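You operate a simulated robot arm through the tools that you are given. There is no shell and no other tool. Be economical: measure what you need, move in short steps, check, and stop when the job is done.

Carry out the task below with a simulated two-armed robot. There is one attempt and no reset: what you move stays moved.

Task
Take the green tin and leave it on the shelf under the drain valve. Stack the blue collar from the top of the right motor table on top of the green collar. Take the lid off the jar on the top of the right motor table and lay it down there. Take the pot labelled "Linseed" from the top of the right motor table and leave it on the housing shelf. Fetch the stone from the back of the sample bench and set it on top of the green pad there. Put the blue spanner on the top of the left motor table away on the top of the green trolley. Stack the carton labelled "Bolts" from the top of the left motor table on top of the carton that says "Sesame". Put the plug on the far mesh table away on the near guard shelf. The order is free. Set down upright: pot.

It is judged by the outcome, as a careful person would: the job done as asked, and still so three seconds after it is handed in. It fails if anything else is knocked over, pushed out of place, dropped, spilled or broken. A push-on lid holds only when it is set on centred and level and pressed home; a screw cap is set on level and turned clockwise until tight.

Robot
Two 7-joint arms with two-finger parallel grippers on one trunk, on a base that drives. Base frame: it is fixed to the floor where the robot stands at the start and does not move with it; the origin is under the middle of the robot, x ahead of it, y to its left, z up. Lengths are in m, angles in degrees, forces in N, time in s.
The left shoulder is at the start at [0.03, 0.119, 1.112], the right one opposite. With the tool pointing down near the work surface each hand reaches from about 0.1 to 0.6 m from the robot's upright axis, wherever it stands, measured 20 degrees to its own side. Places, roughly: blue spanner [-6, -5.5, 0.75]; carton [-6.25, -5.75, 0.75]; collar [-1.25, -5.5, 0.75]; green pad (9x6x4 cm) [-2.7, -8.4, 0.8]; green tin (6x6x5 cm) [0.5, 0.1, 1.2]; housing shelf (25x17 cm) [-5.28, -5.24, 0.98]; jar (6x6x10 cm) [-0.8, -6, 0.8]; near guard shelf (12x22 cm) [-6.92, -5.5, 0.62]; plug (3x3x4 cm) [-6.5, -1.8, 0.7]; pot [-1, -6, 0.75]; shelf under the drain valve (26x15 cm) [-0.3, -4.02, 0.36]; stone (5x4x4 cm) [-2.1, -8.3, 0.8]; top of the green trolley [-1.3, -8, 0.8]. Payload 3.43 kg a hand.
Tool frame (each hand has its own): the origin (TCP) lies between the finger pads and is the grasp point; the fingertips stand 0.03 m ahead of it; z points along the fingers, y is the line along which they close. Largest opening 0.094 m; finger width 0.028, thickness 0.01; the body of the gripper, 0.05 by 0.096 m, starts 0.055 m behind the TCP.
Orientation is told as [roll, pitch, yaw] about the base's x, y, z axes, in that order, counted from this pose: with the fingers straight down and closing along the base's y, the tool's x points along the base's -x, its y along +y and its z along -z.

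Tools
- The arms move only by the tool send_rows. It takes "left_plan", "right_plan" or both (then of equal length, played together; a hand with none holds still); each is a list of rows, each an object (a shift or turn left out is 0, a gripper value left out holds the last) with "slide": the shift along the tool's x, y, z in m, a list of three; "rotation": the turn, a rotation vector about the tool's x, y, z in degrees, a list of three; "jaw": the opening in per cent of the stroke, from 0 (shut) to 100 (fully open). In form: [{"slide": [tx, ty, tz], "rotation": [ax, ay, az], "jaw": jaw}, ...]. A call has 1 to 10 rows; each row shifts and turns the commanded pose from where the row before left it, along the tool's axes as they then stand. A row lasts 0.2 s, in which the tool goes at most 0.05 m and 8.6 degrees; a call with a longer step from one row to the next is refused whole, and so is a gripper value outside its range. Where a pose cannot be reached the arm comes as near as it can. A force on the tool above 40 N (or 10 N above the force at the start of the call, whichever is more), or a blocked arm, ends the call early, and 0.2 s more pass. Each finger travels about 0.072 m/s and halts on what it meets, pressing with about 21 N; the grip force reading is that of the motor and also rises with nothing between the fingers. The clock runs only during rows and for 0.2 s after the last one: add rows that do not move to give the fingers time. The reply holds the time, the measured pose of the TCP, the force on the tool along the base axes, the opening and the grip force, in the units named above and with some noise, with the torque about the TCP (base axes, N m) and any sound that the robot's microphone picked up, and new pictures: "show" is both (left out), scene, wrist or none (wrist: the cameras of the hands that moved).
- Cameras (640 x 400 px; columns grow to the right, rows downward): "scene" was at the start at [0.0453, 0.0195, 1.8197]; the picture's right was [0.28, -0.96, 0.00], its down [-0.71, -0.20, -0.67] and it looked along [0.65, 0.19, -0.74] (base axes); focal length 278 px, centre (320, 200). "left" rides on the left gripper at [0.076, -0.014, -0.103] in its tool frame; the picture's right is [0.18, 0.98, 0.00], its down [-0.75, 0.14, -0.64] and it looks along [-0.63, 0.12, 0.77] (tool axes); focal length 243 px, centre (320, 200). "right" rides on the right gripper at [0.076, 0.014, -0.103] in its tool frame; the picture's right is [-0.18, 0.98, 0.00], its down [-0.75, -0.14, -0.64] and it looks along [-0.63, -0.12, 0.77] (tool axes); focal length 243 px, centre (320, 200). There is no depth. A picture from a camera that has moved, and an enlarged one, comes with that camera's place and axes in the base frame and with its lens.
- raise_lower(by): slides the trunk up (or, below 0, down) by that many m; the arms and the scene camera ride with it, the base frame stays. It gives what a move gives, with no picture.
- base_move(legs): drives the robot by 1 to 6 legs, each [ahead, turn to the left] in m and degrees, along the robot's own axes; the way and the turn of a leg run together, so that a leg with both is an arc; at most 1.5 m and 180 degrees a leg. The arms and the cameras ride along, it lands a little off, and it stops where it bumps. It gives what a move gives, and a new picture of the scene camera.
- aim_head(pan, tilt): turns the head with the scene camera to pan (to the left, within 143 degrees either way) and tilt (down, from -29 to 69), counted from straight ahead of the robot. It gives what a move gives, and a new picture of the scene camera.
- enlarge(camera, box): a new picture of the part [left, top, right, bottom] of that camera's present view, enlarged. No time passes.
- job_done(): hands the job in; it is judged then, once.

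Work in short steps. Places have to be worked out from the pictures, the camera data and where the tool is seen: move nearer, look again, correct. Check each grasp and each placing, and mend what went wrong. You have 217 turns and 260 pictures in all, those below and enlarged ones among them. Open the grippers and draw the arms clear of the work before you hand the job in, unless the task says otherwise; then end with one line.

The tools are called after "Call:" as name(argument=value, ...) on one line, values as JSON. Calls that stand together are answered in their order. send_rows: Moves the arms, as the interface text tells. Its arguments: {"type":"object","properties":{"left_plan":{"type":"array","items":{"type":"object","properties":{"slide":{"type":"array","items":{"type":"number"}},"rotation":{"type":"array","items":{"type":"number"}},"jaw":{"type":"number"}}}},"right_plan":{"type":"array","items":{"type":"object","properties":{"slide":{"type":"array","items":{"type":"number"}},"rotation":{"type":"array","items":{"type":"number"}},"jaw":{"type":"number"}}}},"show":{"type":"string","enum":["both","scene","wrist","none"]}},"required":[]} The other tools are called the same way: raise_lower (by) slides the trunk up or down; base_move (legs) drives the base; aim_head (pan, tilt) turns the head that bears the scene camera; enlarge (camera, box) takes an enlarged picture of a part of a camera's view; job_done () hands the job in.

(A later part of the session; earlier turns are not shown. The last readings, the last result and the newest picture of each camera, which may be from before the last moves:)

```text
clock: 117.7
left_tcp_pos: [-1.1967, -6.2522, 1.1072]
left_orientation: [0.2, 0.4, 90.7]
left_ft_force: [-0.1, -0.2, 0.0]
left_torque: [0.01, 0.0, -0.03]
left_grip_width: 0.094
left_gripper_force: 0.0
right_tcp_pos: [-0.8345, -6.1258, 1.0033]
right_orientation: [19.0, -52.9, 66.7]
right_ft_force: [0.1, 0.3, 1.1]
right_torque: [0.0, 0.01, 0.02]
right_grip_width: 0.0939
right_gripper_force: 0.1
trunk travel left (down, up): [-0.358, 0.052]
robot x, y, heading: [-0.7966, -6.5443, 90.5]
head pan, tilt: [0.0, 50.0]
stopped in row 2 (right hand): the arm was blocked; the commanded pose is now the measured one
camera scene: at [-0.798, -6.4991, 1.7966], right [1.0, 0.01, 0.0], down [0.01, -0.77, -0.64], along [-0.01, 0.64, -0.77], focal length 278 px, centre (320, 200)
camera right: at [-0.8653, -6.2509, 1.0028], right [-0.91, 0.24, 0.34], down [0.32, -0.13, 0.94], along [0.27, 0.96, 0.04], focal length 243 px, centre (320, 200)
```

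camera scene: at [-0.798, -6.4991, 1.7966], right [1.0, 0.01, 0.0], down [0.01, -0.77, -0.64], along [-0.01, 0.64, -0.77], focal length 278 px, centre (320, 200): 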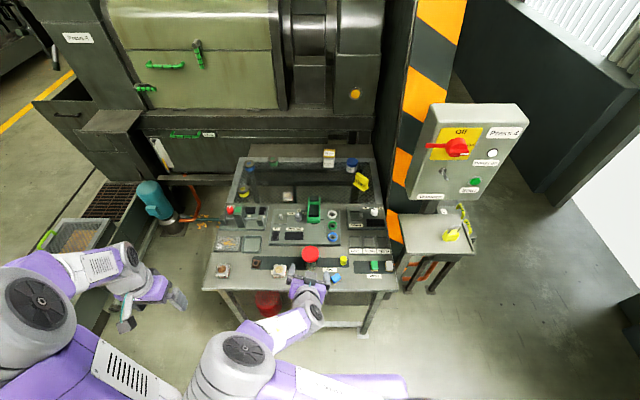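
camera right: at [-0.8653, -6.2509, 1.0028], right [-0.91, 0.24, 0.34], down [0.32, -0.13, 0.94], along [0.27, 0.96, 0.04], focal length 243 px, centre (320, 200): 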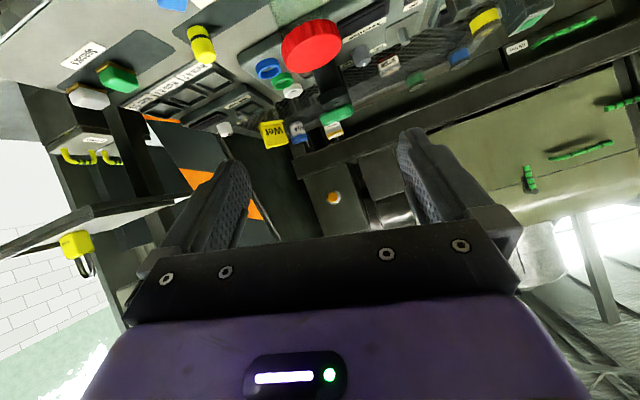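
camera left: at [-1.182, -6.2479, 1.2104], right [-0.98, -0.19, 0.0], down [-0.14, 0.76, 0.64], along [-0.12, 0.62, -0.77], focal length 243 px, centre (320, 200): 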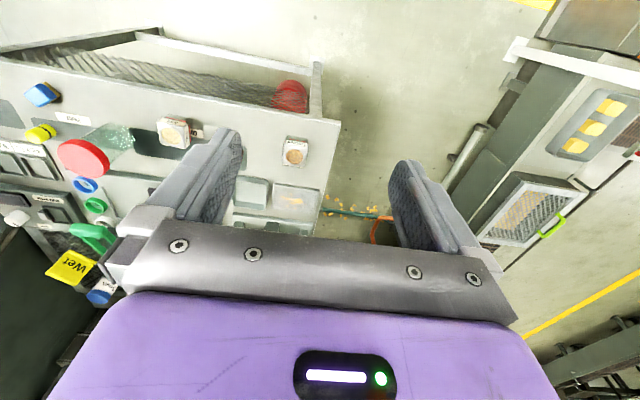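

The right arm hit a limit in this crossing configuration. I'll straighten its roll, lift it a bit, turn the robot left so the jar lies on the right arm's side, and lower the trunk.

Call:
send_rows(right_plan=[{"rotation": [6.5, 0, 0], "slide": [-0.03, 0, -0.02]}, {"rotation": [6.5, 0, 0], "slide": [-0.03, 0, -0.02]}, {"rotation": [6, 0, 0], "slide": [-0.03, 0, -0.02]}, {"slide": [-0.03, 0, -0.02]}], show="none")

Call:
base_move(legs=[[0, 20]])

Call:
raise_lower(by=-0.2)

```text
clock: 118.6
left_tcp_pos: [-1.1976, -6.254, 1.1068]
left_orientation: [0.2, 0.5, 90.9]
left_ft_force: [-0.3, 0.3, 0.1]
left_torque: [-0.01, -0.03, 0.02]
left_grip_width: 0.0941
left_gripper_force: 0.1
right_tcp_pos: [-0.7653, -6.1072, 1.1042]
right_orientation: [1.8, -47.9, 56.3]
right_ft_force: [0.0, 0.9, -0.5]
right_torque: [0.0, 0.0, -0.01]
right_grip_width: 0.0939
right_gripper_force: 0.1
trunk travel left (down, up): [-0.358, 0.052]
robot x, y, heading: [-0.7929, -6.5395, 90.6]
head pan, tilt: [0.0, 50.0]
stopped in row 4 (right hand): the arm was blocked; the commanded pose is now the measured one
```

```text
clock: 120.1
left_tcp_pos: [-1.2725, -6.4065, 1.1057]
left_orientation: [0.2, 0.6, 110.7]
left_ft_force: [0.9, -0.5, 0.1]
left_torque: [-0.02, -0.03, -0.03]
left_grip_width: 0.0941
left_gripper_force: 0.0
right_tcp_pos: [-0.9153, -6.1226, 1.1042]
right_orientation: [1.8, -48.1, 76.3]
right_ft_force: [-0.1, 0.4, 0.3]
right_torque: [-0.01, -0.03, 0.0]
right_grip_width: 0.0939
right_gripper_force: 0.0
trunk travel left (down, up): [-0.358, 0.052]
robot x, y, heading: [-0.7967, -6.5464, 110.2]
head pan, tilt: [0.0, 50.0]
camera scene: at [-0.814, -6.5023, 1.7966], right [0.94, 0.35, 0.0], down [0.27, -0.72, -0.64], along [-0.22, 0.6, -0.77], focal length 278 px, centre (320, 200)
```

scene: 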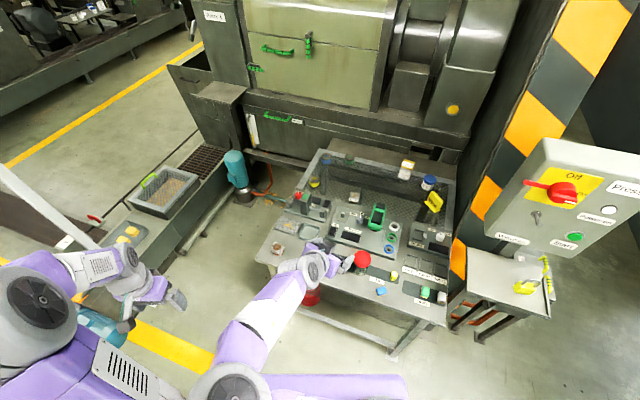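

```text
clock: 122.3
left_tcp_pos: [-1.2721, -6.4066, 0.9065]
left_orientation: [0.2, 0.7, 110.7]
left_ft_force: [0.2, -0.1, 0.6]
left_torque: [0.01, 0.01, -0.01]
left_grip_width: 0.0938
left_gripper_force: 0.1
right_tcp_pos: [-0.9154, -6.1207, 0.9041]
right_orientation: [1.7, -48.1, 76.4]
right_ft_force: [-0.1, 0.3, -0.6]
right_torque: [-0.01, 0.03, -0.03]
right_grip_width: 0.0938
right_gripper_force: 0.1
trunk travel left (down, up): [-0.158, 0.252]
robot x, y, heading: [-0.7998, -6.5444, 110.4]
head pan, tilt: [0.0, 50.0]
```

Now I'll move the right hand out to its own side, and then turn its yaw leftward so the elbow sits outward.

Call:
send_rows(right_plan=[{"slide": [-0.003, -0.042, -0.011]}, {"slide": [-0.003, -0.042, -0.011]}, {"slide": [-0.003, -0.042, -0.011]}, {"slide": [-0.003, -0.042, -0.011]}, {"slide": [-0.003, -0.042, -0.011]}, {"rotation": [-6.3, 0, -5.7]}, {"rotation": [-6.3, 0, -5.7]}, {"rotation": [-6.3, 0, -5.7]}, {"rotation": [-6.3, 0, -5.7]}], show="scene")

```text
clock: 124.3
left_tcp_pos: [-1.2718, -6.4065, 0.905]
left_orientation: [0.3, 0.7, 110.8]
left_ft_force: [-0.1, -0.1, 0.2]
left_torque: [-0.03, 0.04, 0.0]
left_grip_width: 0.094
left_gripper_force: 0.1
right_tcp_pos: [-0.8109, -6.1023, 0.9781]
right_orientation: [1.3, -48.6, 110.8]
right_ft_force: [0.4, 0.4, -0.2]
right_torque: [0.03, 0.02, -0.02]
right_grip_width: 0.094
right_gripper_force: 0.1
right hand out of reach, approached as far as the arm can: row 3, 4, 5, 6, 7, 8, 9
trunk travel left (down, up): [-0.158, 0.252]
robot x, y, heading: [-0.7985, -6.5433, 110.1]
head pan, tilt: [0.0, 50.0]
camera scene: at [-0.8128, -6.5015, 1.5966], right [0.94, 0.35, 0.0], down [0.27, -0.72, -0.64], along [-0.22, 0.6, -0.77], focal length 278 px, centre (320, 200)
```

scene: 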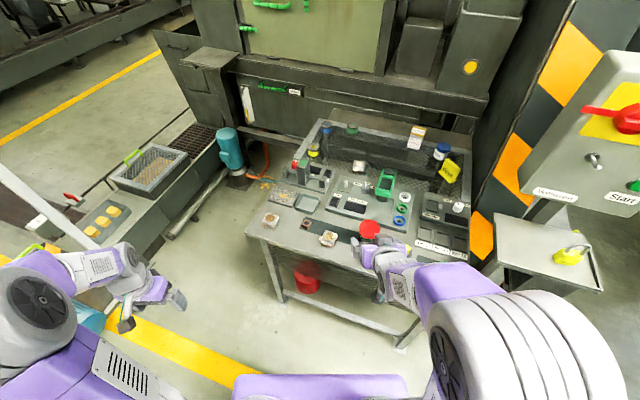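

The elbow is now outward. Moving to a standoff in front of the jar and finishing the tilt.

Call:
send_rows(right_plan=[{"slide": [-0.016, 0.009, 0.038]}, {"slide": [-0.016, 0.009, 0.038]}, {"slide": [-0.016, 0.009, 0.038]}, {"slide": [-0.016, 0.009, 0.038]}, {"rotation": [0, -6.7, 0]}, {"rotation": [0, -6.7, 0]}, {}], show="both")

```text
clock: 125.9
left_tcp_pos: [-1.2724, -6.4072, 0.9062]
left_orientation: [0.2, 0.5, 110.8]
left_ft_force: [0.1, 0.5, 0.2]
left_torque: [0.02, -0.02, 0.04]
left_grip_width: 0.0939
left_gripper_force: 0.1
right_tcp_pos: [-0.9017, -5.9724, 0.926]
right_orientation: [1.8, -62.1, 109.9]
right_ft_force: [-0.7, -0.4, -0.3]
right_torque: [0.06, -0.02, -0.01]
right_grip_width: 0.094
right_gripper_force: 0.1
trunk travel left (down, up): [-0.158, 0.252]
robot x, y, heading: [-0.7977, -6.5452, 110.4]
head pan, tilt: [0.0, 50.0]
camera scene: at [-0.8138, -6.5021, 1.5967], right [0.94, 0.35, 0.0], down [0.27, -0.72, -0.64], along [-0.22, 0.6, -0.77], focal length 278 px, centre (320, 200)
camera right: at [-0.8676, -6.0939, 0.9065], right [-0.94, -0.28, 0.18], down [0.22, -0.14, 0.96], along [-0.25, 0.95, 0.2], focal length 243 px, centre (320, 200)
```

scene: 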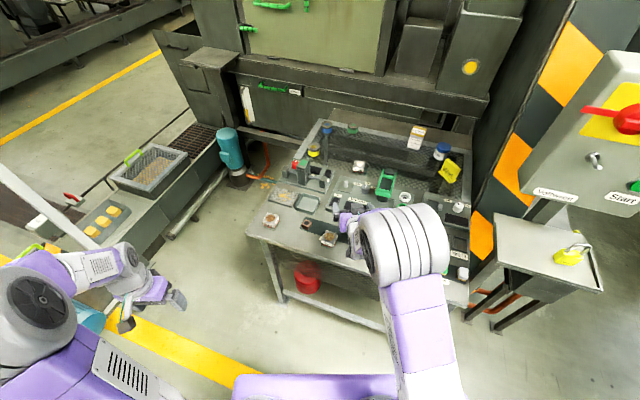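
right: 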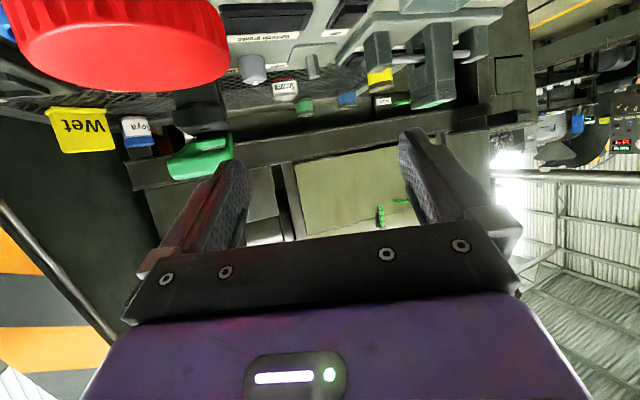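

The hand overshot above the jar (no contact). Retreating to the standoff (-0.807,-6.067,0.847).

Call:
send_rows(right_plan=[{"slide": [0.019, -0.019, -0.036]}, {"slide": [0.019, -0.019, -0.036]}, {"slide": [0.019, -0.019, -0.036]}, {"slide": [0.035, 0, 0.0185]}, {"slide": [0.035, 0, 0.0185]}, {}], show="both")

```text
clock: 127.3
left_tcp_pos: [-1.2729, -6.4064, 0.9058]
left_orientation: [0.2, 0.6, 110.7]
left_ft_force: [-0.1, -0.1, -0.3]
left_torque: [-0.03, -0.03, 0.01]
left_grip_width: 0.094
left_gripper_force: 0.1
right_tcp_pos: [-0.8063, -6.0609, 0.847]
right_orientation: [1.8, -62.0, 110.1]
right_ft_force: [1.2, -1.3, 0.2]
right_torque: [-0.01, -0.02, -0.01]
right_grip_width: 0.0942
right_gripper_force: 0.0
right hand out of reach, approached as far as the arm can: row 3
trunk travel left (down, up): [-0.158, 0.252]
robot x, y, heading: [-0.8006, -6.545, 110.2]
head pan, tilt: [0.0, 50.0]
camera scene: at [-0.814, -6.5022, 1.5967], right [0.94, 0.35, 0.0], down [0.27, -0.72, -0.64], along [-0.22, 0.6, -0.77], focal length 278 px, centre (320, 200)
camera right: at [-0.7721, -6.1832, 0.827], right [-0.94, -0.28, 0.18], down [0.22, -0.14, 0.96], along [-0.25, 0.95, 0.2], focal length 243 px, centre (320, 200)
```

scene: 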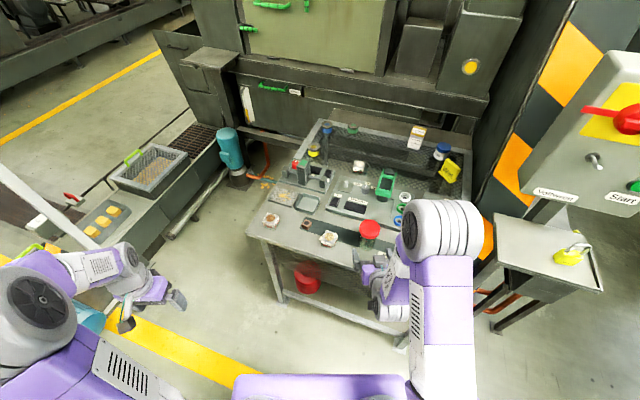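
right: 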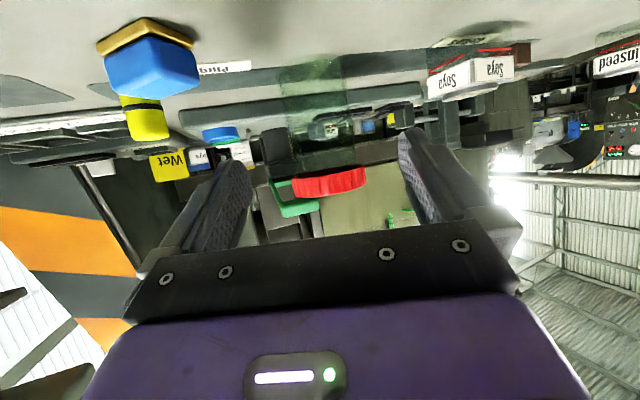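

The jar is centred between the fingers; table z≈0.75, lid z≈0.844–0.868. Advancing 0.1 m along the tool axis and gripping gently.

Call:
send_rows(right_plan=[{"slide": [0, 0, 0.033]}, {"slide": [0, 0, 0.033]}, {"slide": [0, 0, 0.032]}, {}, {"jaw": 50}, {"jaw": 50}, {"jaw": 50}], show="both")

```text
clock: 128.9
left_tcp_pos: [-1.2724, -6.406, 0.906]
left_orientation: [0.2, 0.7, 110.6]
left_ft_force: [-0.8, -0.2, -0.1]
left_torque: [-0.05, -0.01, -0.02]
left_grip_width: 0.0938
left_gripper_force: 0.0
right_tcp_pos: [-0.8378, -5.9804, 0.801]
right_orientation: [1.9, -62.0, 109.9]
right_ft_force: [0.1, -0.1, 0.6]
right_torque: [0.01, 0.02, -0.01]
right_grip_width: 0.0586
right_gripper_force: 21.2
trunk travel left (down, up): [-0.158, 0.252]
robot x, y, heading: [-0.7983, -6.5439, 110.3]
head pan, tilt: [0.0, 50.0]
camera scene: at [-0.8139, -6.5018, 1.5966], right [0.94, 0.35, 0.0], down [0.27, -0.72, -0.64], along [-0.22, 0.6, -0.77], focal length 278 px, centre (320, 200)
camera right: at [-0.8041, -6.102, 0.7797], right [-0.94, -0.28, 0.18], down [0.22, -0.14, 0.96], along [-0.25, 0.95, 0.2], focal length 243 px, centre (320, 200)
```

scene: 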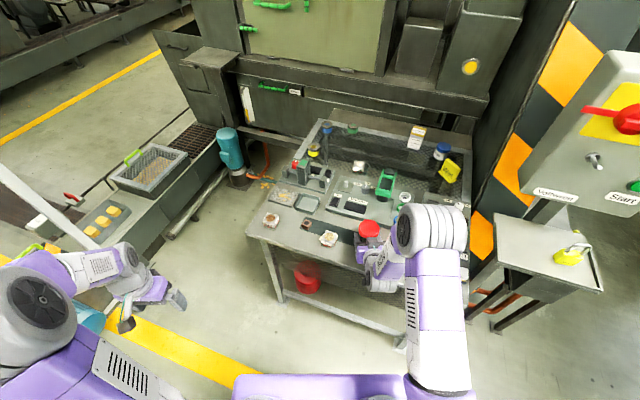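
right: 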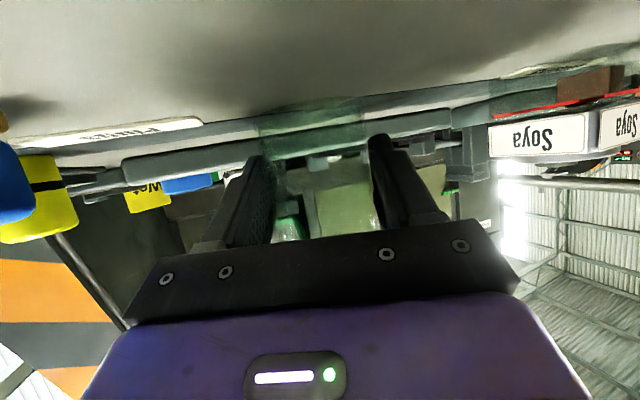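

Jar is held (5.9 cm). Now the left hand goes up and across to above the lid.

Call:
send_rows(left_plan=[{"slide": [0, 0, -0.047]}, {"slide": [0, 0, -0.047]}, {"slide": [-0.0188, -0.0427, 0]}, {"slide": [-0.0188, -0.0427, 0]}, {"slide": [-0.0188, -0.0427, 0]}, {"slide": [-0.0188, -0.0427, 0]}, {"slide": [-0.0188, -0.0427, 0]}, {"slide": [-0.0188, -0.0427, 0]}, {"slide": [-0.0188, -0.0427, 0]}, {"slide": [-0.0188, -0.0427, 0]}], show="none")

Call:
send_rows(left_plan=[{"slide": [-0.0188, -0.0427, 0]}, {"slide": [-0.0188, -0.0427, 0]}, {"slide": [-0.0188, -0.0427, 0]}, {"slide": [-0.0188, -0.0427, 0]}, {"slide": [-0.0188, -0.0427, 0]}, {"rotation": [0, 0, 8]}, {"rotation": [0, 0, 8]}, {"rotation": [0, 0, 8]}, {"rotation": [0, 0, 8]}, {"rotation": [0, 0, 8]}], show="both")

```text
clock: 131.1
left_tcp_pos: [-1.0047, -6.1425, 0.9976]
left_orientation: [0.3, 0.6, 110.7]
left_ft_force: [-0.9, -0.8, 0.9]
left_torque: [-0.01, -0.01, 0.01]
left_grip_width: 0.0942
left_gripper_force: 0.1
right_tcp_pos: [-0.8384, -5.9797, 0.8003]
right_orientation: [2.0, -62.0, 109.9]
right_ft_force: [0.1, -0.6, -0.1]
right_torque: [-0.01, -0.01, 0.01]
right_grip_width: 0.0585
right_gripper_force: 20.7
trunk travel left (down, up): [-0.158, 0.252]
robot x, y, heading: [-0.7964, -6.5453, 110.2]
head pan, tilt: [0.0, 50.0]
```

```text
clock: 133.3
left_tcp_pos: [-0.8411, -5.9905, 0.9913]
left_orientation: [-0.3, 0.7, 70.6]
left_ft_force: [0.4, -1.0, -0.5]
left_torque: [-0.01, 0.01, -0.03]
left_grip_width: 0.0942
left_gripper_force: 0.0
left hand out of reach, approached as far as the arm can: row 5
right_tcp_pos: [-0.8389, -5.9803, 0.7997]
right_orientation: [1.8, -61.9, 110.0]
right_ft_force: [0.3, -0.5, 0.8]
right_torque: [-0.04, -0.01, 0.02]
right_grip_width: 0.0587
right_gripper_force: 21.4
trunk travel left (down, up): [-0.158, 0.252]
robot x, y, heading: [-0.7944, -6.5433, 110.2]
head pan, tilt: [0.0, 50.0]
camera scene: at [-0.8139, -6.5018, 1.5966], right [0.94, 0.35, 0.0], down [0.27, -0.72, -0.64], along [-0.22, 0.6, -0.77], focal length 278 px, centre (320, 200)
camera left: at [-0.8525, -6.066, 1.0967], right [-0.99, 0.15, 0.0], down [0.12, 0.77, 0.63], along [0.1, 0.62, -0.77], focal length 243 px, centre (320, 200)
```

scene: 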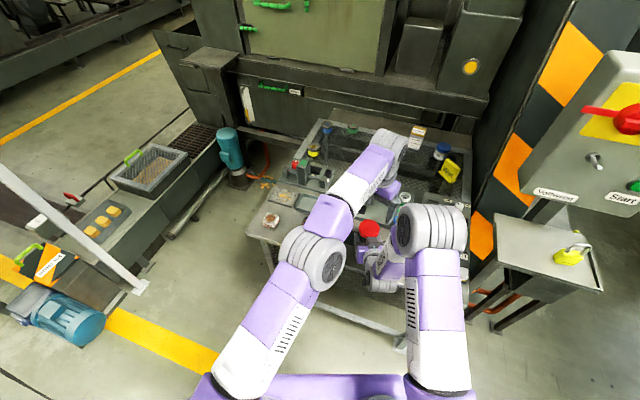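
left: 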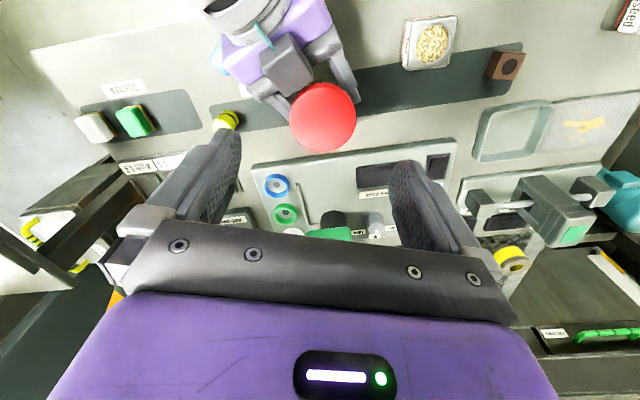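

Lid centre is at (-0.842,-5.983), nearly under the hand. Centre, descend to z≈0.878 and grip.

Call:
send_rows(left_plan=[{"slide": [-0.007, 0.003, 0.037]}, {"slide": [0, 0, 0.038]}, {"slide": [0, 0, 0.038]}, {}, {"jaw": 50}, {"jaw": 50}, {"jaw": 50}], show="both")

```text
clock: 134.9
left_tcp_pos: [-0.8405, -5.984, 0.8795]
left_orientation: [-0.2, 0.3, 70.7]
left_ft_force: [11.1, 11.3, 9.9]
left_torque: [0.69, 0.64, 0.96]
left_grip_width: 0.072
left_gripper_force: 20.9
right_tcp_pos: [-0.8402, -5.9818, 0.7988]
right_orientation: [1.8, -61.9, 110.3]
right_ft_force: [-10.0, -11.0, -7.0]
right_torque: [0.26, -1.61, -0.98]
right_grip_width: 0.0584
right_gripper_force: 21.0
trunk travel left (down, up): [-0.158, 0.252]
robot x, y, heading: [-0.7962, -6.5449, 110.3]
head pan, tilt: [0.0, 50.0]
camera scene: at [-0.8138, -6.5021, 1.5966], right [0.94, 0.35, 0.0], down [0.27, -0.72, -0.64], along [-0.22, 0.6, -0.77], focal length 278 px, centre (320, 200)
camera left: at [-0.8514, -6.0601, 0.9841], right [-0.99, 0.15, 0.0], down [0.11, 0.76, 0.64], along [0.1, 0.63, -0.77], focal length 243 px, centre (320, 200)
```

scene: 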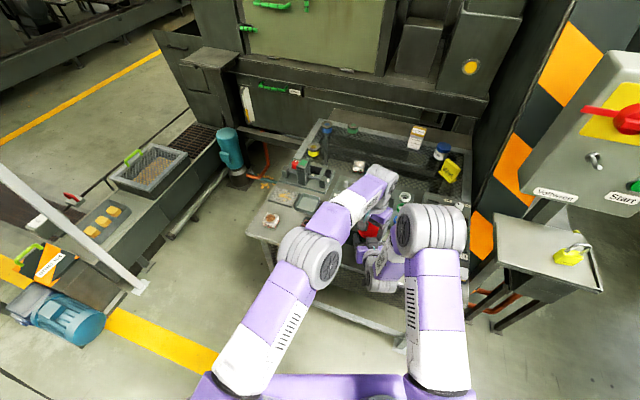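
left: 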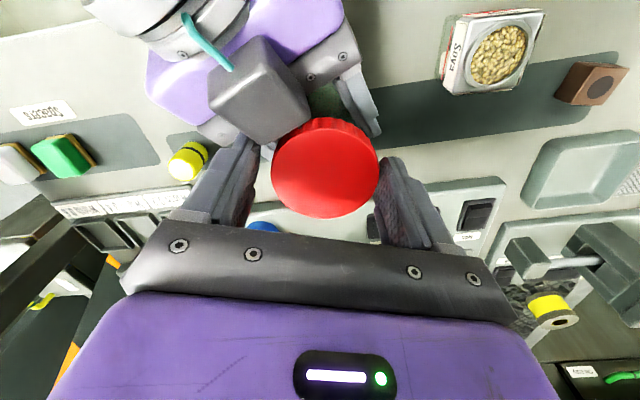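

The left finger seems to be obstructed by the right gripper block. I'll reopen, rotate back to yaw ≈110 (fingers clear) and regrip.

Call:
send_rows(left_plan=[{"jaw": 100}, {"jaw": 100}, {"slide": [0, 0, -0.03]}, {"rotation": [0, 0, -8]}, {"rotation": [0, 0, -8]}, {"rotation": [0, 0, -8]}, {"rotation": [0, 0, -8]}, {"rotation": [0, 0, -8]}, {"slide": [0, 0, 0.028]}, {}], show="wrist")

```text
clock: 137.1
left_tcp_pos: [-0.8411, -5.9846, 0.8811]
left_orientation: [0.2, 0.6, 110.9]
left_ft_force: [0.2, 0.4, 0.4]
left_torque: [0.0, 0.04, 0.02]
left_grip_width: 0.0942
left_gripper_force: 0.0
right_tcp_pos: [-0.8371, -5.9803, 0.8]
right_orientation: [1.9, -62.0, 110.0]
right_ft_force: [0.5, -0.2, -0.3]
right_torque: [-0.01, -0.02, 0.02]
right_grip_width: 0.0584
right_gripper_force: 21.0
trunk travel left (down, up): [-0.158, 0.252]
robot x, y, heading: [-0.7987, -6.5441, 110.3]
head pan, tilt: [0.0, 50.0]
camera left: at [-0.8, -6.05, 0.9858], right [-0.85, -0.52, 0.01], down [-0.4, 0.66, 0.63], along [-0.33, 0.54, -0.77], focal length 243 px, centre (320, 200)
```

left: 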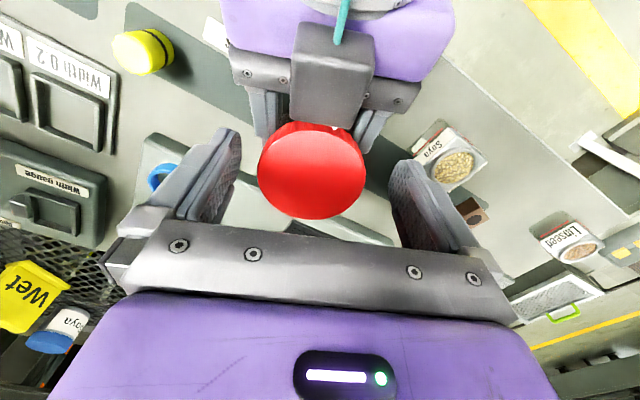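

Fingers straddle the lid now. I'll turn to yaw≈86, grip, and twist counter-clockwise to ≈134 within the free range.

Call:
send_rows(left_plan=[{"rotation": [0, 0, 8]}, {"rotation": [0, 0, 8]}, {"rotation": [0, 0, 7]}, {"jaw": 50}, {"jaw": 50}, {"jaw": 50}, {}], show="wrist")

```text
clock: 138.7
left_tcp_pos: [-0.8415, -5.9837, 0.8813]
left_orientation: [-0.1, 0.7, 87.7]
left_ft_force: [-0.4, 0.5, 0.6]
left_torque: [0.04, 0.03, -0.01]
left_grip_width: 0.0629
left_gripper_force: 20.6
right_tcp_pos: [-0.8379, -5.9804, 0.8]
right_orientation: [1.8, -62.0, 110.1]
right_ft_force: [-0.5, 0.0, -0.9]
right_torque: [0.01, -0.06, 0.01]
right_grip_width: 0.0583
right_gripper_force: 20.3
trunk travel left (down, up): [-0.158, 0.252]
robot x, y, heading: [-0.797, -6.5411, 110.5]
head pan, tilt: [0.0, 50.0]
camera left: at [-0.8294, -6.0601, 0.9858], right [-0.99, -0.14, 0.0], down [-0.11, 0.77, 0.63], along [-0.09, 0.63, -0.77], focal length 243 px, centre (320, 200)
```

left: 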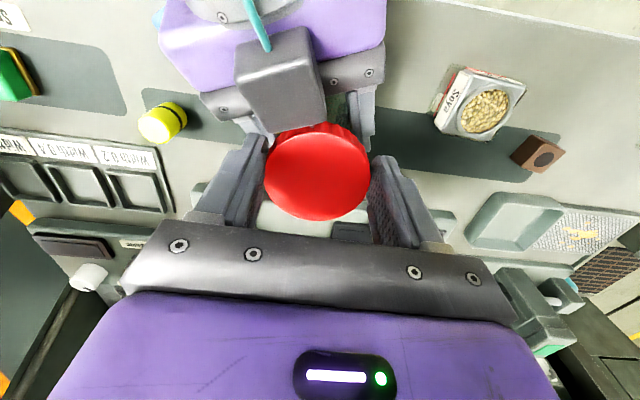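

Clean grip at 6.3 cm. Twisting counter-clockwise.

Call:
send_rows(left_plan=[{"rotation": [0, 0, -8]}, {"rotation": [0, 0, -8]}, {"rotation": [0, 0, -8]}, {"rotation": [0, 0, -8]}, {"rotation": [0, 0, -8]}, {"rotation": [0, 0, -8]}], show="wrist")

```text
clock: 140.1
left_tcp_pos: [-0.8387, -5.9837, 0.8822]
left_orientation: [0.0, 0.5, 135.8]
left_ft_force: [18.8, 11.3, 6.5]
left_torque: [0.49, -1.09, -0.27]
left_grip_width: 0.0631
left_gripper_force: 20.9
right_tcp_pos: [-0.8406, -5.9818, 0.7993]
right_orientation: [2.0, -61.9, 110.2]
right_ft_force: [-20.0, -11.3, -6.7]
right_torque: [0.48, -0.57, 0.14]
right_grip_width: 0.0586
right_gripper_force: 20.9
trunk travel left (down, up): [-0.158, 0.252]
robot x, y, heading: [-0.7959, -6.5423, 110.2]
head pan, tilt: [0.0, 50.0]
camera left: at [-0.7748, -6.026, 0.9868], right [-0.55, -0.83, 0.0], down [-0.64, 0.43, 0.64], along [-0.53, 0.35, -0.77], focal length 243 px, centre (320, 200)
```

left: 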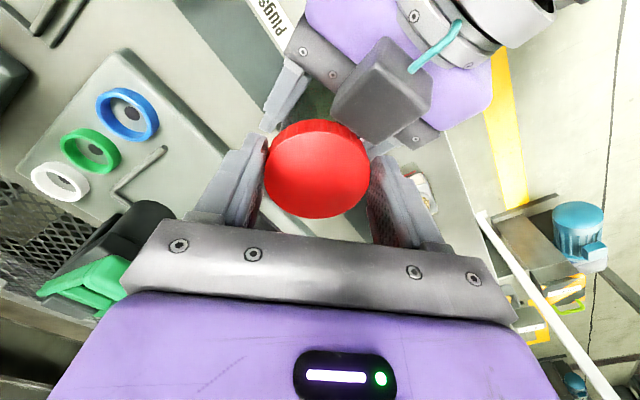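

Checking whether it is free by a small lift.

Call:
send_rows(left_plan=[{"rotation": [0, 0, 4], "slide": [0, 0, -0.004]}, {"slide": [0, 0, -0.004]}, {}], show="none")

```text
clock: 140.9
left_tcp_pos: [-0.8403, -5.9834, 0.8881]
left_orientation: [0.3, 0.3, 131.7]
left_ft_force: [13.4, 14.6, -3.7]
left_torque: [0.47, -0.73, -0.19]
left_grip_width: 0.0626
left_gripper_force: 20.9
right_tcp_pos: [-0.8388, -5.9798, 0.7998]
right_orientation: [2.1, -62.1, 110.0]
right_ft_force: [-14.4, -13.6, 3.0]
right_torque: [0.73, -0.52, 0.15]
right_grip_width: 0.0594
right_gripper_force: 20.5
trunk travel left (down, up): [-0.158, 0.252]
robot x, y, heading: [-0.7973, -6.545, 110.1]
head pan, tilt: [0.0, 50.0]
```

Little resistance; lifting further and looking.

Call:
send_rows(left_plan=[{"slide": [0, 0, -0.008]}, {"slide": [0, 0, -0.01]}, {}], show="wrist")

```text
clock: 141.7
left_tcp_pos: [-0.8423, -5.9833, 0.9074]
left_orientation: [0.6, 0.5, 131.9]
left_ft_force: [-0.7, -0.8, -0.4]
left_torque: [0.01, -0.01, -0.02]
left_grip_width: 0.0471
left_gripper_force: 0.1
right_tcp_pos: [-0.837, -5.9789, 0.7992]
right_orientation: [1.7, -62.0, 109.8]
right_ft_force: [-0.5, -0.1, -1.2]
right_torque: [-0.01, 0.0, -0.02]
right_grip_width: 0.0586
right_gripper_force: 20.9
trunk travel left (down, up): [-0.158, 0.252]
robot x, y, heading: [-0.7968, -6.5448, 110.2]
head pan, tilt: [0.0, 50.0]
camera left: at [-0.7804, -6.03, 1.0112], right [-0.61, -0.79, 0.01], down [-0.61, 0.48, 0.64], along [-0.51, 0.38, -0.77], focal length 243 px, centre (320, 200)
```

left: 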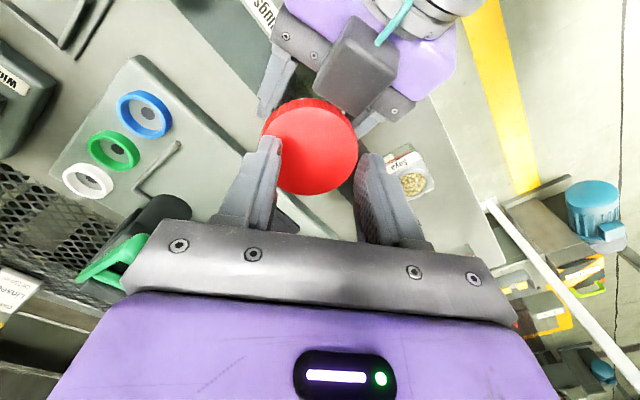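

The fingers slipped off, so the lid is still threaded. I'll ratchet: return to yaw≈87, grip deeper, and twist again.

Call:
send_rows(left_plan=[{"rotation": [0, 0, 8], "jaw": 100}, {"rotation": [0, 0, 8]}, {"rotation": [0, 0, 8]}, {"rotation": [0, 0, 8]}, {"rotation": [0, 0, 8]}, {"rotation": [0, 0, 5]}, {"slide": [0, 0, 0.033]}, {"jaw": 50}, {"jaw": 50}, {"jaw": 50}], show="none")

Call:
send_rows(left_plan=[{"rotation": [0, 0, -7]}, {"rotation": [0, 0, -7]}, {"rotation": [0, 0, -7]}, {"rotation": [0, 0, -7]}, {"rotation": [0, 0, -7]}, {"rotation": [0, 0, -7]}], show="wrist")

```text
clock: 143.9
left_tcp_pos: [-0.8423, -5.9852, 0.8744]
left_orientation: [0.1, 0.6, 86.7]
left_ft_force: [-3.4, 3.2, 1.1]
left_torque: [0.01, -0.08, 0.05]
left_grip_width: 0.0635
left_gripper_force: 21.6
right_tcp_pos: [-0.836, -5.9791, 0.7993]
right_orientation: [1.8, -62.0, 110.0]
right_ft_force: [4.6, -1.3, -1.2]
right_torque: [0.12, 0.35, -0.01]
right_grip_width: 0.058
right_gripper_force: 20.9
trunk travel left (down, up): [-0.158, 0.252]
robot x, y, heading: [-0.7999, -6.546, 110.6]
head pan, tilt: [0.0, 50.0]
```

```text
clock: 145.3
left_tcp_pos: [-0.8371, -5.9836, 0.8749]
left_orientation: [0.1, 0.6, 128.7]
left_ft_force: [18.1, 0.8, 4.5]
left_torque: [0.19, -0.82, -0.21]
left_grip_width: 0.0636
left_gripper_force: 20.6
right_tcp_pos: [-0.8419, -5.9816, 0.8]
right_orientation: [2.0, -62.0, 110.3]
right_ft_force: [-19.6, -1.3, -5.7]
right_torque: [-0.09, -0.56, 0.14]
right_grip_width: 0.0584
right_gripper_force: 20.8
trunk travel left (down, up): [-0.158, 0.252]
robot x, y, heading: [-0.8017, -6.5433, 110.5]
head pan, tilt: [0.0, 50.0]
camera left: at [-0.7798, -6.0344, 0.9789], right [-0.65, -0.76, 0.0], down [-0.58, 0.51, 0.63], along [-0.48, 0.41, -0.77], focal length 243 px, centre (320, 200)
```

left: 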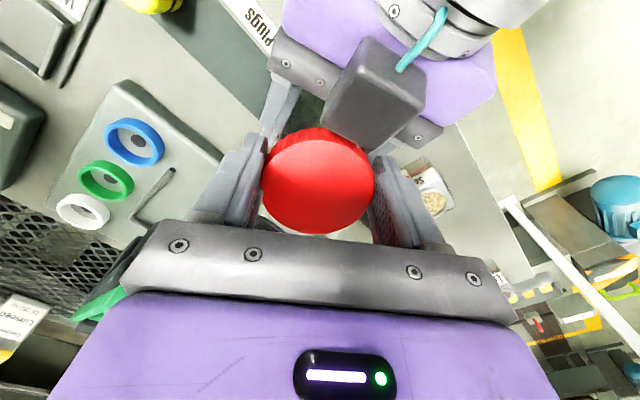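

Testing a lift again with this deeper grip.

Call:
send_rows(left_plan=[{"rotation": [0, 0, 6], "slide": [0, 0, -0.003]}, {"slide": [0, 0, -0.003]}, {"slide": [0, 0, -0.003]}, {}], show="both")

```text
clock: 146.3
left_tcp_pos: [-0.8415, -5.9849, 0.8823]
left_orientation: [0.4, 0.6, 122.7]
left_ft_force: [11.9, 10.1, -14.3]
left_torque: [0.11, -0.37, -0.13]
left_grip_width: 0.0637
left_gripper_force: 20.6
right_tcp_pos: [-0.839, -5.9784, 0.801]
right_orientation: [1.9, -62.3, 110.0]
right_ft_force: [-12.0, -9.2, 14.3]
right_torque: [0.59, -0.55, 0.06]
right_grip_width: 0.0591
right_gripper_force: 20.9
trunk travel left (down, up): [-0.158, 0.252]
robot x, y, heading: [-0.7978, -6.5425, 110.4]
head pan, tilt: [0.0, 50.0]
camera scene: at [-0.8139, -6.5018, 1.5966], right [0.94, 0.35, 0.0], down [0.27, -0.72, -0.64], along [-0.22, 0.6, -0.77], focal length 278 px, centre (320, 200)
camera left: at [-0.7882, -6.0397, 0.9861], right [-0.73, -0.69, 0.01], down [-0.53, 0.57, 0.63], along [-0.44, 0.46, -0.77], focal length 243 px, centre (320, 200)
```

scene: 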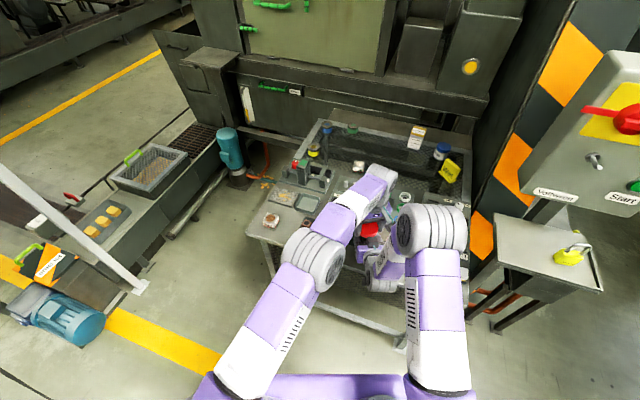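
left: 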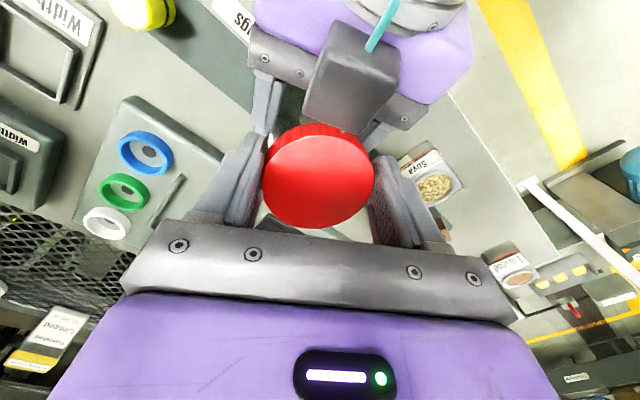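

Still attached. I'll run two more ratchet cycles and a lift test.

Call:
send_rows(left_plan=[{"jaw": 100, "slide": [0, 0, 0.004]}, {"jaw": 100, "slide": [0, 0, 0.004]}, {"rotation": [0, 0, 8]}, {"rotation": [0, 0, 8]}, {"rotation": [0, 0, 8]}, {"rotation": [0, 0, 8]}, {"rotation": [0, 0, 4]}, {"jaw": 50}, {"jaw": 50}, {"jaw": 50}], show="none")

Call:
send_rows(left_plan=[{"rotation": [0, 0, -8]}, {"rotation": [0, 0, -8]}, {"rotation": [0, 0, -8]}, {"rotation": [0, 0, -8]}, {"rotation": [0, 0, -8]}, {"jaw": 100}, {"jaw": 100}], show="none")

Call:
send_rows(left_plan=[{"rotation": [0, 0, 8]}, {"rotation": [0, 0, 8]}, {"rotation": [0, 0, 8]}, {"rotation": [0, 0, 8]}, {"rotation": [0, 0, 8]}, {"jaw": 50}, {"jaw": 50}, {"jaw": 50}], show="wrist")

Call:
send_rows(left_plan=[{"rotation": [0, 0, -8]}, {"rotation": [0, 0, -8]}, {"rotation": [0, 0, -8]}, {"rotation": [0, 0, -8]}, {"slide": [0, 0, -0.003]}, {"slide": [0, 0, -0.003]}], show="wrist")

```text
clock: 148.5
left_tcp_pos: [-0.842, -5.9848, 0.875]
left_orientation: [0.0, 0.9, 86.7]
left_ft_force: [-4.1, -4.3, 3.7]
left_torque: [-0.18, 0.15, 0.04]
left_grip_width: 0.064
left_gripper_force: 21.3
right_tcp_pos: [-0.8372, -5.98, 0.7998]
right_orientation: [1.8, -62.0, 109.9]
right_ft_force: [3.5, 3.8, -4.5]
right_torque: [-0.12, 0.11, -0.05]
right_grip_width: 0.0584
right_gripper_force: 21.2
trunk travel left (down, up): [-0.158, 0.252]
robot x, y, heading: [-0.7935, -6.549, 110.3]
head pan, tilt: [0.0, 50.0]
```

```text
clock: 150.1
left_tcp_pos: [-0.8406, -5.9847, 0.8742]
left_orientation: [0.6, 0.7, 126.8]
left_ft_force: [0.2, 0.0, 0.8]
left_torque: [0.02, 0.04, 0.0]
left_grip_width: 0.0941
left_gripper_force: 0.0
right_tcp_pos: [-0.8384, -5.9793, 0.8]
right_orientation: [1.7, -62.1, 109.9]
right_ft_force: [0.3, 0.5, -1.6]
right_torque: [0.01, -0.02, 0.03]
right_grip_width: 0.0583
right_gripper_force: 21.2
trunk travel left (down, up): [-0.158, 0.252]
robot x, y, heading: [-0.7992, -6.5463, 110.2]
head pan, tilt: [0.0, 50.0]
```

```text
clock: 151.9
left_tcp_pos: [-0.8397, -5.9839, 0.875]
left_orientation: [-0.2, 0.7, 86.7]
left_ft_force: [-0.2, -4.5, 4.0]
left_torque: [-0.06, 0.09, -0.01]
left_grip_width: 0.063
left_gripper_force: 21.0
right_tcp_pos: [-0.8383, -5.9792, 0.7999]
right_orientation: [1.9, -61.9, 110.0]
right_ft_force: [-0.3, 3.9, -5.1]
right_torque: [-0.31, -0.1, 0.01]
right_grip_width: 0.0582
right_gripper_force: 20.4
trunk travel left (down, up): [-0.158, 0.252]
robot x, y, heading: [-0.7972, -6.5387, 110.6]
head pan, tilt: [0.0, 50.0]
camera left: at [-0.8309, -6.0604, 0.9799], right [-0.99, -0.13, 0.0], down [-0.1, 0.77, 0.63], along [-0.08, 0.63, -0.77], focal length 243 px, centre (320, 200)
```

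left: 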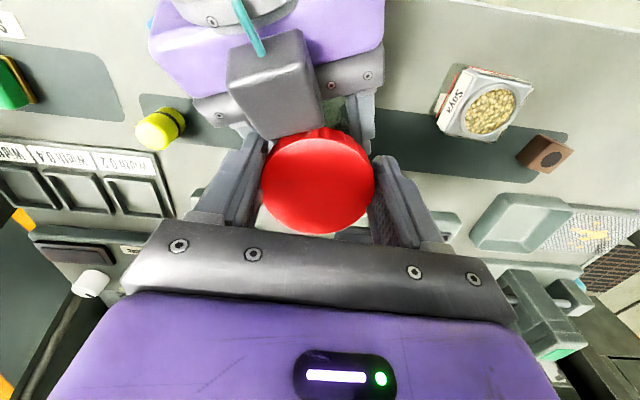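

```text
clock: 153.3
left_tcp_pos: [-0.84, -5.9844, 0.8796]
left_orientation: [0.3, 0.7, 118.6]
left_ft_force: [13.9, 3.3, -3.9]
left_torque: [0.05, -0.78, -0.18]
left_grip_width: 0.0635
left_gripper_force: 21.3
right_tcp_pos: [-0.8402, -5.9794, 0.8006]
right_orientation: [1.8, -62.2, 110.1]
right_ft_force: [-14.0, -4.0, 2.6]
right_torque: [0.18, -0.38, 0.08]
right_grip_width: 0.0586
right_gripper_force: 21.1
trunk travel left (down, up): [-0.158, 0.252]
robot x, y, heading: [-0.7968, -6.5412, 110.3]
head pan, tilt: [0.0, 50.0]
camera left: at [-0.7912, -6.0436, 0.985], right [-0.77, -0.63, 0.01], down [-0.49, 0.6, 0.63], along [-0.41, 0.49, -0.77], focal length 243 px, centre (320, 200)
```

left: 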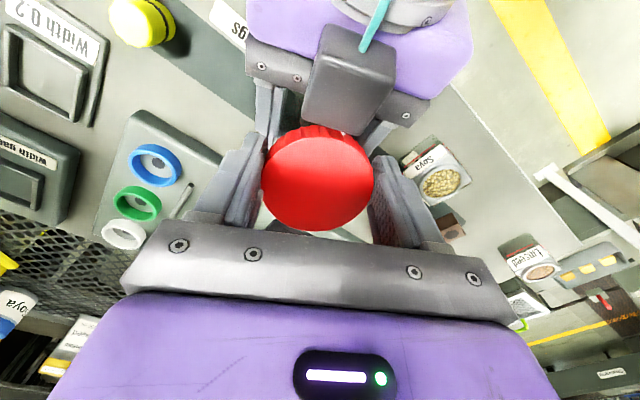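

Continuing with several ratchet cycles in a batch, then another lift test.

Call:
send_rows(left_plan=[{"jaw": 100, "slide": [0, 0, 0.005]}, {"jaw": 100}, {"rotation": [0, 0, 8]}, {"rotation": [0, 0, 8]}, {"rotation": [0, 0, 8]}, {"rotation": [0, 0, 8]}, {"jaw": 50}, {"jaw": 50}, {"jaw": 50}], show="none")

Call:
send_rows(left_plan=[{"rotation": [0, 0, -8]}, {"rotation": [0, 0, -8]}, {"rotation": [0, 0, -8]}, {"rotation": [0, 0, -8]}, {"rotation": [0, 0, -8]}], show="none")

Call:
send_rows(left_plan=[{"jaw": 100}, {"jaw": 100}, {"rotation": [0, 0, 8]}, {"rotation": [0, 0, 8]}, {"rotation": [0, 0, 8]}, {"rotation": [0, 0, 8]}, {"rotation": [0, 0, 8]}, {"jaw": 50}, {"jaw": 50}, {"jaw": 50}], show="none")

Call:
send_rows(left_plan=[{"rotation": [0, 0, -8]}, {"rotation": [0, 0, -8]}, {"rotation": [0, 0, -8]}, {"rotation": [0, 0, -8]}, {"rotation": [0, 0, -8]}], show="none")

Call:
send_rows(left_plan=[{"jaw": 100}, {"jaw": 100}, {"rotation": [0, 0, 8]}, {"rotation": [0, 0, 8]}, {"rotation": [0, 0, 8]}, {"rotation": [0, 0, 8]}, {"rotation": [0, 0, 8]}, {"jaw": 50}, {"jaw": 50}, {"jaw": 50}], show="none")

Call:
send_rows(left_plan=[{"rotation": [0, 0, -8]}, {"rotation": [0, 0, -8]}, {"rotation": [0, 0, -8]}, {"rotation": [0, 0, -8]}, {"rotation": [0, 0, -4]}, {"slide": [0, 0, -0.004]}, {"slide": [0, 0, -0.004]}, {"slide": [0, 0, -0.004]}], show="wrist")

```text
clock: 155.3
left_tcp_pos: [-0.8412, -5.9847, 0.8762]
left_orientation: [0.0, 0.7, 86.7]
left_ft_force: [-5.3, -2.3, 2.4]
left_torque: [-0.17, 0.02, 0.03]
left_grip_width: 0.0639
left_gripper_force: 21.3
right_tcp_pos: [-0.837, -5.9791, 0.7998]
right_orientation: [1.7, -62.0, 109.9]
right_ft_force: [4.1, 1.3, -3.9]
right_torque: [0.07, 0.28, 0.01]
right_grip_width: 0.0582
right_gripper_force: 21.0
trunk travel left (down, up): [-0.158, 0.252]
robot x, y, heading: [-0.7961, -6.5452, 110.3]
head pan, tilt: [0.0, 50.0]
```

```text
clock: 156.5
left_tcp_pos: [-0.8399, -5.9849, 0.8757]
left_orientation: [0.1, 0.6, 126.8]
left_ft_force: [14.0, 5.0, 2.1]
left_torque: [0.22, -0.76, -0.15]
left_grip_width: 0.0637
left_gripper_force: 21.2
right_tcp_pos: [-0.8412, -5.981, 0.8002]
right_orientation: [2.0, -62.0, 110.2]
right_ft_force: [-14.1, -4.7, -2.1]
right_torque: [0.12, -0.3, 0.07]
right_grip_width: 0.0584
right_gripper_force: 21.5
trunk travel left (down, up): [-0.158, 0.252]
robot x, y, heading: [-0.7915, -6.5471, 110.1]
head pan, tilt: [0.0, 50.0]
```

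```text
clock: 158.7
left_tcp_pos: [-0.841, -5.9843, 0.8762]
left_orientation: [-0.1, 0.7, 86.8]
left_ft_force: [1.3, -3.2, 3.4]
left_torque: [-0.04, 0.09, -0.03]
left_grip_width: 0.063
left_gripper_force: 21.2
right_tcp_pos: [-0.8388, -5.9808, 0.8]
right_orientation: [1.8, -62.1, 109.9]
right_ft_force: [-0.8, 3.9, -4.7]
right_torque: [-0.28, -0.13, 0.01]
right_grip_width: 0.0582
right_gripper_force: 20.9
trunk travel left (down, up): [-0.158, 0.252]
robot x, y, heading: [-0.7966, -6.5413, 110.2]
head pan, tilt: [0.0, 50.0]
```

```text
clock: 159.9
left_tcp_pos: [-0.8385, -5.9854, 0.8768]
left_orientation: [0.1, 0.5, 126.8]
left_ft_force: [18.7, 4.7, 6.0]
left_torque: [0.16, -0.92, -0.22]
left_grip_width: 0.063
left_gripper_force: 21.3
right_tcp_pos: [-0.8408, -5.9819, 0.8005]
right_orientation: [1.9, -62.0, 110.3]
right_ft_force: [-19.0, -3.9, -6.5]
right_torque: [0.18, -0.51, 0.16]
right_grip_width: 0.0585
right_gripper_force: 20.5
trunk travel left (down, up): [-0.158, 0.252]
robot x, y, heading: [-0.7958, -6.5432, 110.4]
head pan, tilt: [0.0, 50.0]
```

```text
clock: 162.1
left_tcp_pos: [-0.8409, -5.9855, 0.8777]
left_orientation: [-0.2, 0.7, 86.7]
left_ft_force: [-0.1, -3.5, 3.9]
left_torque: [-0.04, 0.1, 0.02]
left_grip_width: 0.0636
left_gripper_force: 21.0
right_tcp_pos: [-0.8386, -5.9791, 0.7993]
right_orientation: [1.8, -62.0, 109.8]
right_ft_force: [1.3, 3.6, -4.5]
right_torque: [-0.21, -0.04, -0.04]
right_grip_width: 0.0581
right_gripper_force: 21.1
trunk travel left (down, up): [-0.158, 0.252]
robot x, y, heading: [-0.799, -6.5422, 110.3]
head pan, tilt: [0.0, 50.0]
```

```text
clock: 163.9
left_tcp_pos: [-0.8402, -5.9838, 0.8887]
left_orientation: [0.4, 0.7, 122.7]
left_ft_force: [8.9, -0.8, -6.2]
left_torque: [-0.07, -0.06, -0.07]
left_grip_width: 0.0634
left_gripper_force: 21.1
right_tcp_pos: [-0.8389, -5.9784, 0.7988]
right_orientation: [1.8, -62.0, 110.1]
right_ft_force: [-8.9, 0.3, 4.2]
right_torque: [-0.04, -0.71, 0.04]
right_grip_width: 0.0592
right_gripper_force: 21.2
trunk travel left (down, up): [-0.158, 0.252]
robot x, y, heading: [-0.7993, -6.5412, 110.4]
head pan, tilt: [0.0, 50.0]
camera left: at [-0.7873, -6.0399, 0.9921], right [-0.73, -0.69, 0.01], down [-0.53, 0.57, 0.63], along [-0.44, 0.46, -0.77], focal length 243 px, centre (320, 200)
```

left: 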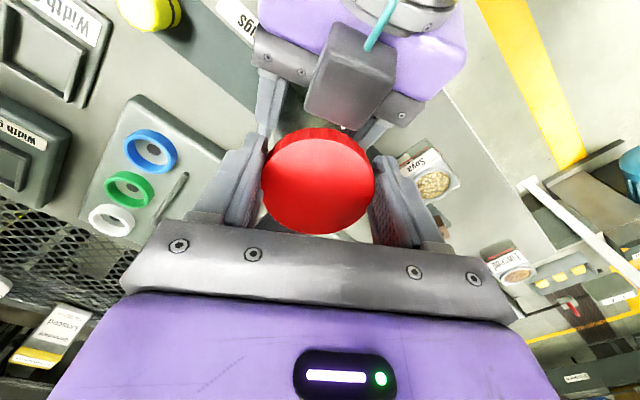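

The lid rose 11 mm with the hand and only −6 N. Lifting further.

Call:
send_rows(left_plan=[{"slide": [0, 0, -0.006]}, {"slide": [0, 0, -0.01]}, {"slide": [0, 0, -0.02]}, {"slide": [0, 0, -0.03]}], show="both")

```text
clock: 164.9
left_tcp_pos: [-0.8418, -5.984, 0.9543]
left_orientation: [0.4, 0.7, 122.6]
left_ft_force: [0.7, -0.2, 1.3]
left_torque: [0.0, -0.02, 0.03]
left_grip_width: 0.0633
left_gripper_force: 21.1
right_tcp_pos: [-0.8373, -5.9791, 0.7998]
right_orientation: [1.8, -62.0, 110.1]
right_ft_force: [1.0, 0.3, -1.1]
right_torque: [0.0, 0.01, -0.03]
right_grip_width: 0.0586
right_gripper_force: 21.2
trunk travel left (down, up): [-0.158, 0.252]
robot x, y, heading: [-0.7985, -6.5439, 110.1]
head pan, tilt: [0.0, 50.0]
camera scene: at [-0.8138, -6.5019, 1.5966], right [0.94, 0.35, 0.0], down [0.27, -0.72, -0.64], along [-0.22, 0.6, -0.77], focal length 278 px, centre (320, 200)
camera left: at [-0.7881, -6.0389, 1.0589], right [-0.73, -0.69, 0.01], down [-0.53, 0.57, 0.64], along [-0.44, 0.46, -0.77], focal length 243 px, centre (320, 200)
```

scene: 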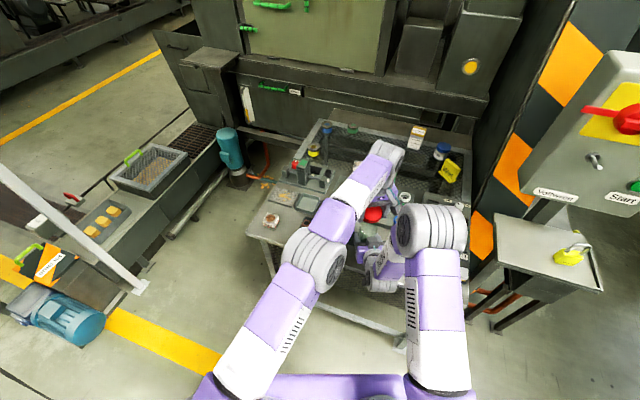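
left: 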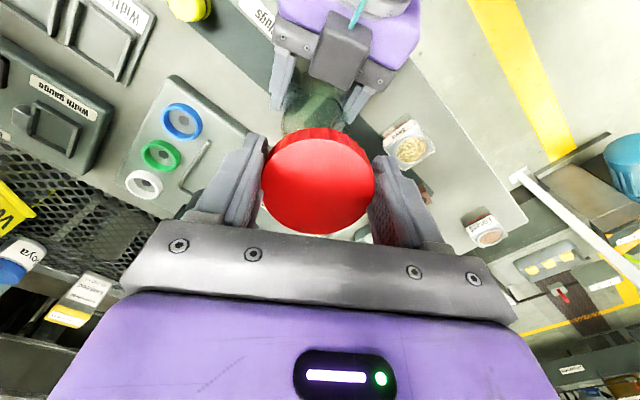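

The lid is off and the jar stays. I'll carry the lid to the free spot between the Linseed and Soya pots at about (-1.07,-6.025).

Call:
send_rows(left_plan=[{"slide": [-0.0177, 0.0428, 0]}, {"slide": [-0.0177, 0.0428, 0]}, {"slide": [-0.0177, 0.0428, 0]}, {"slide": [-0.0177, 0.0428, 0]}, {"slide": [-0.0177, 0.0428, 0]}, {"rotation": [0, 0, 8.15]}, {"rotation": [0, 0, 8.15]}, {"rotation": [0, 0, 8.15]}, {"rotation": [0, 0, 8.15]}, {}], show="both")

```text
clock: 167.1
left_tcp_pos: [-1.07, -6.0251, 0.954]
left_orientation: [-0.1, 0.8, 90.1]
left_ft_force: [-0.6, 1.0, -0.4]
left_torque: [0.01, 0.0, 0.0]
left_grip_width: 0.0633
left_gripper_force: 21.4
right_tcp_pos: [-0.8389, -5.9798, 0.801]
right_orientation: [1.7, -62.0, 110.1]
right_ft_force: [-0.1, -0.2, -1.2]
right_torque: [-0.01, 0.02, 0.0]
right_grip_width: 0.0583
right_gripper_force: 20.4
trunk travel left (down, up): [-0.158, 0.252]
robot x, y, heading: [-0.797, -6.5451, 110.6]
head pan, tilt: [0.0, 50.0]
camera scene: at [-0.8138, -6.5018, 1.5966], right [0.94, 0.35, 0.0], down [0.27, -0.72, -0.64], along [-0.22, 0.6, -0.77], focal length 278 px, centre (320, 200)
camera left: at [-1.0547, -6.1, 1.059], right [-0.98, -0.18, 0.0], down [-0.14, 0.76, 0.63], along [-0.12, 0.62, -0.77], focal length 243 px, centre (320, 200)
```

scene: 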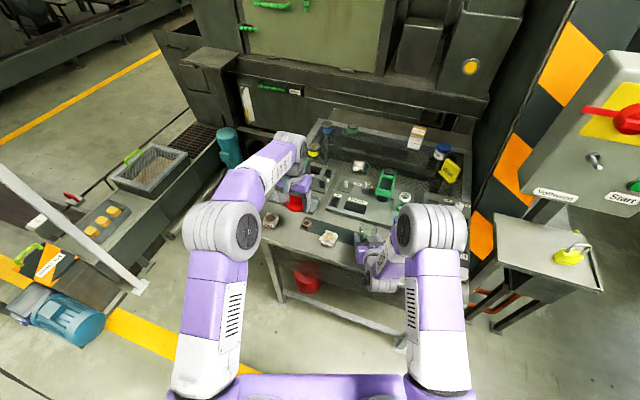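
left: 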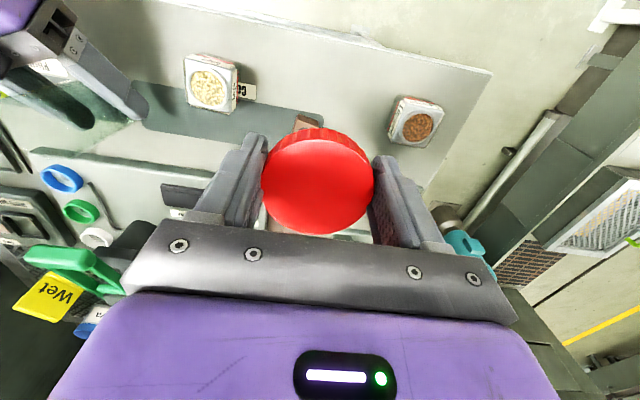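

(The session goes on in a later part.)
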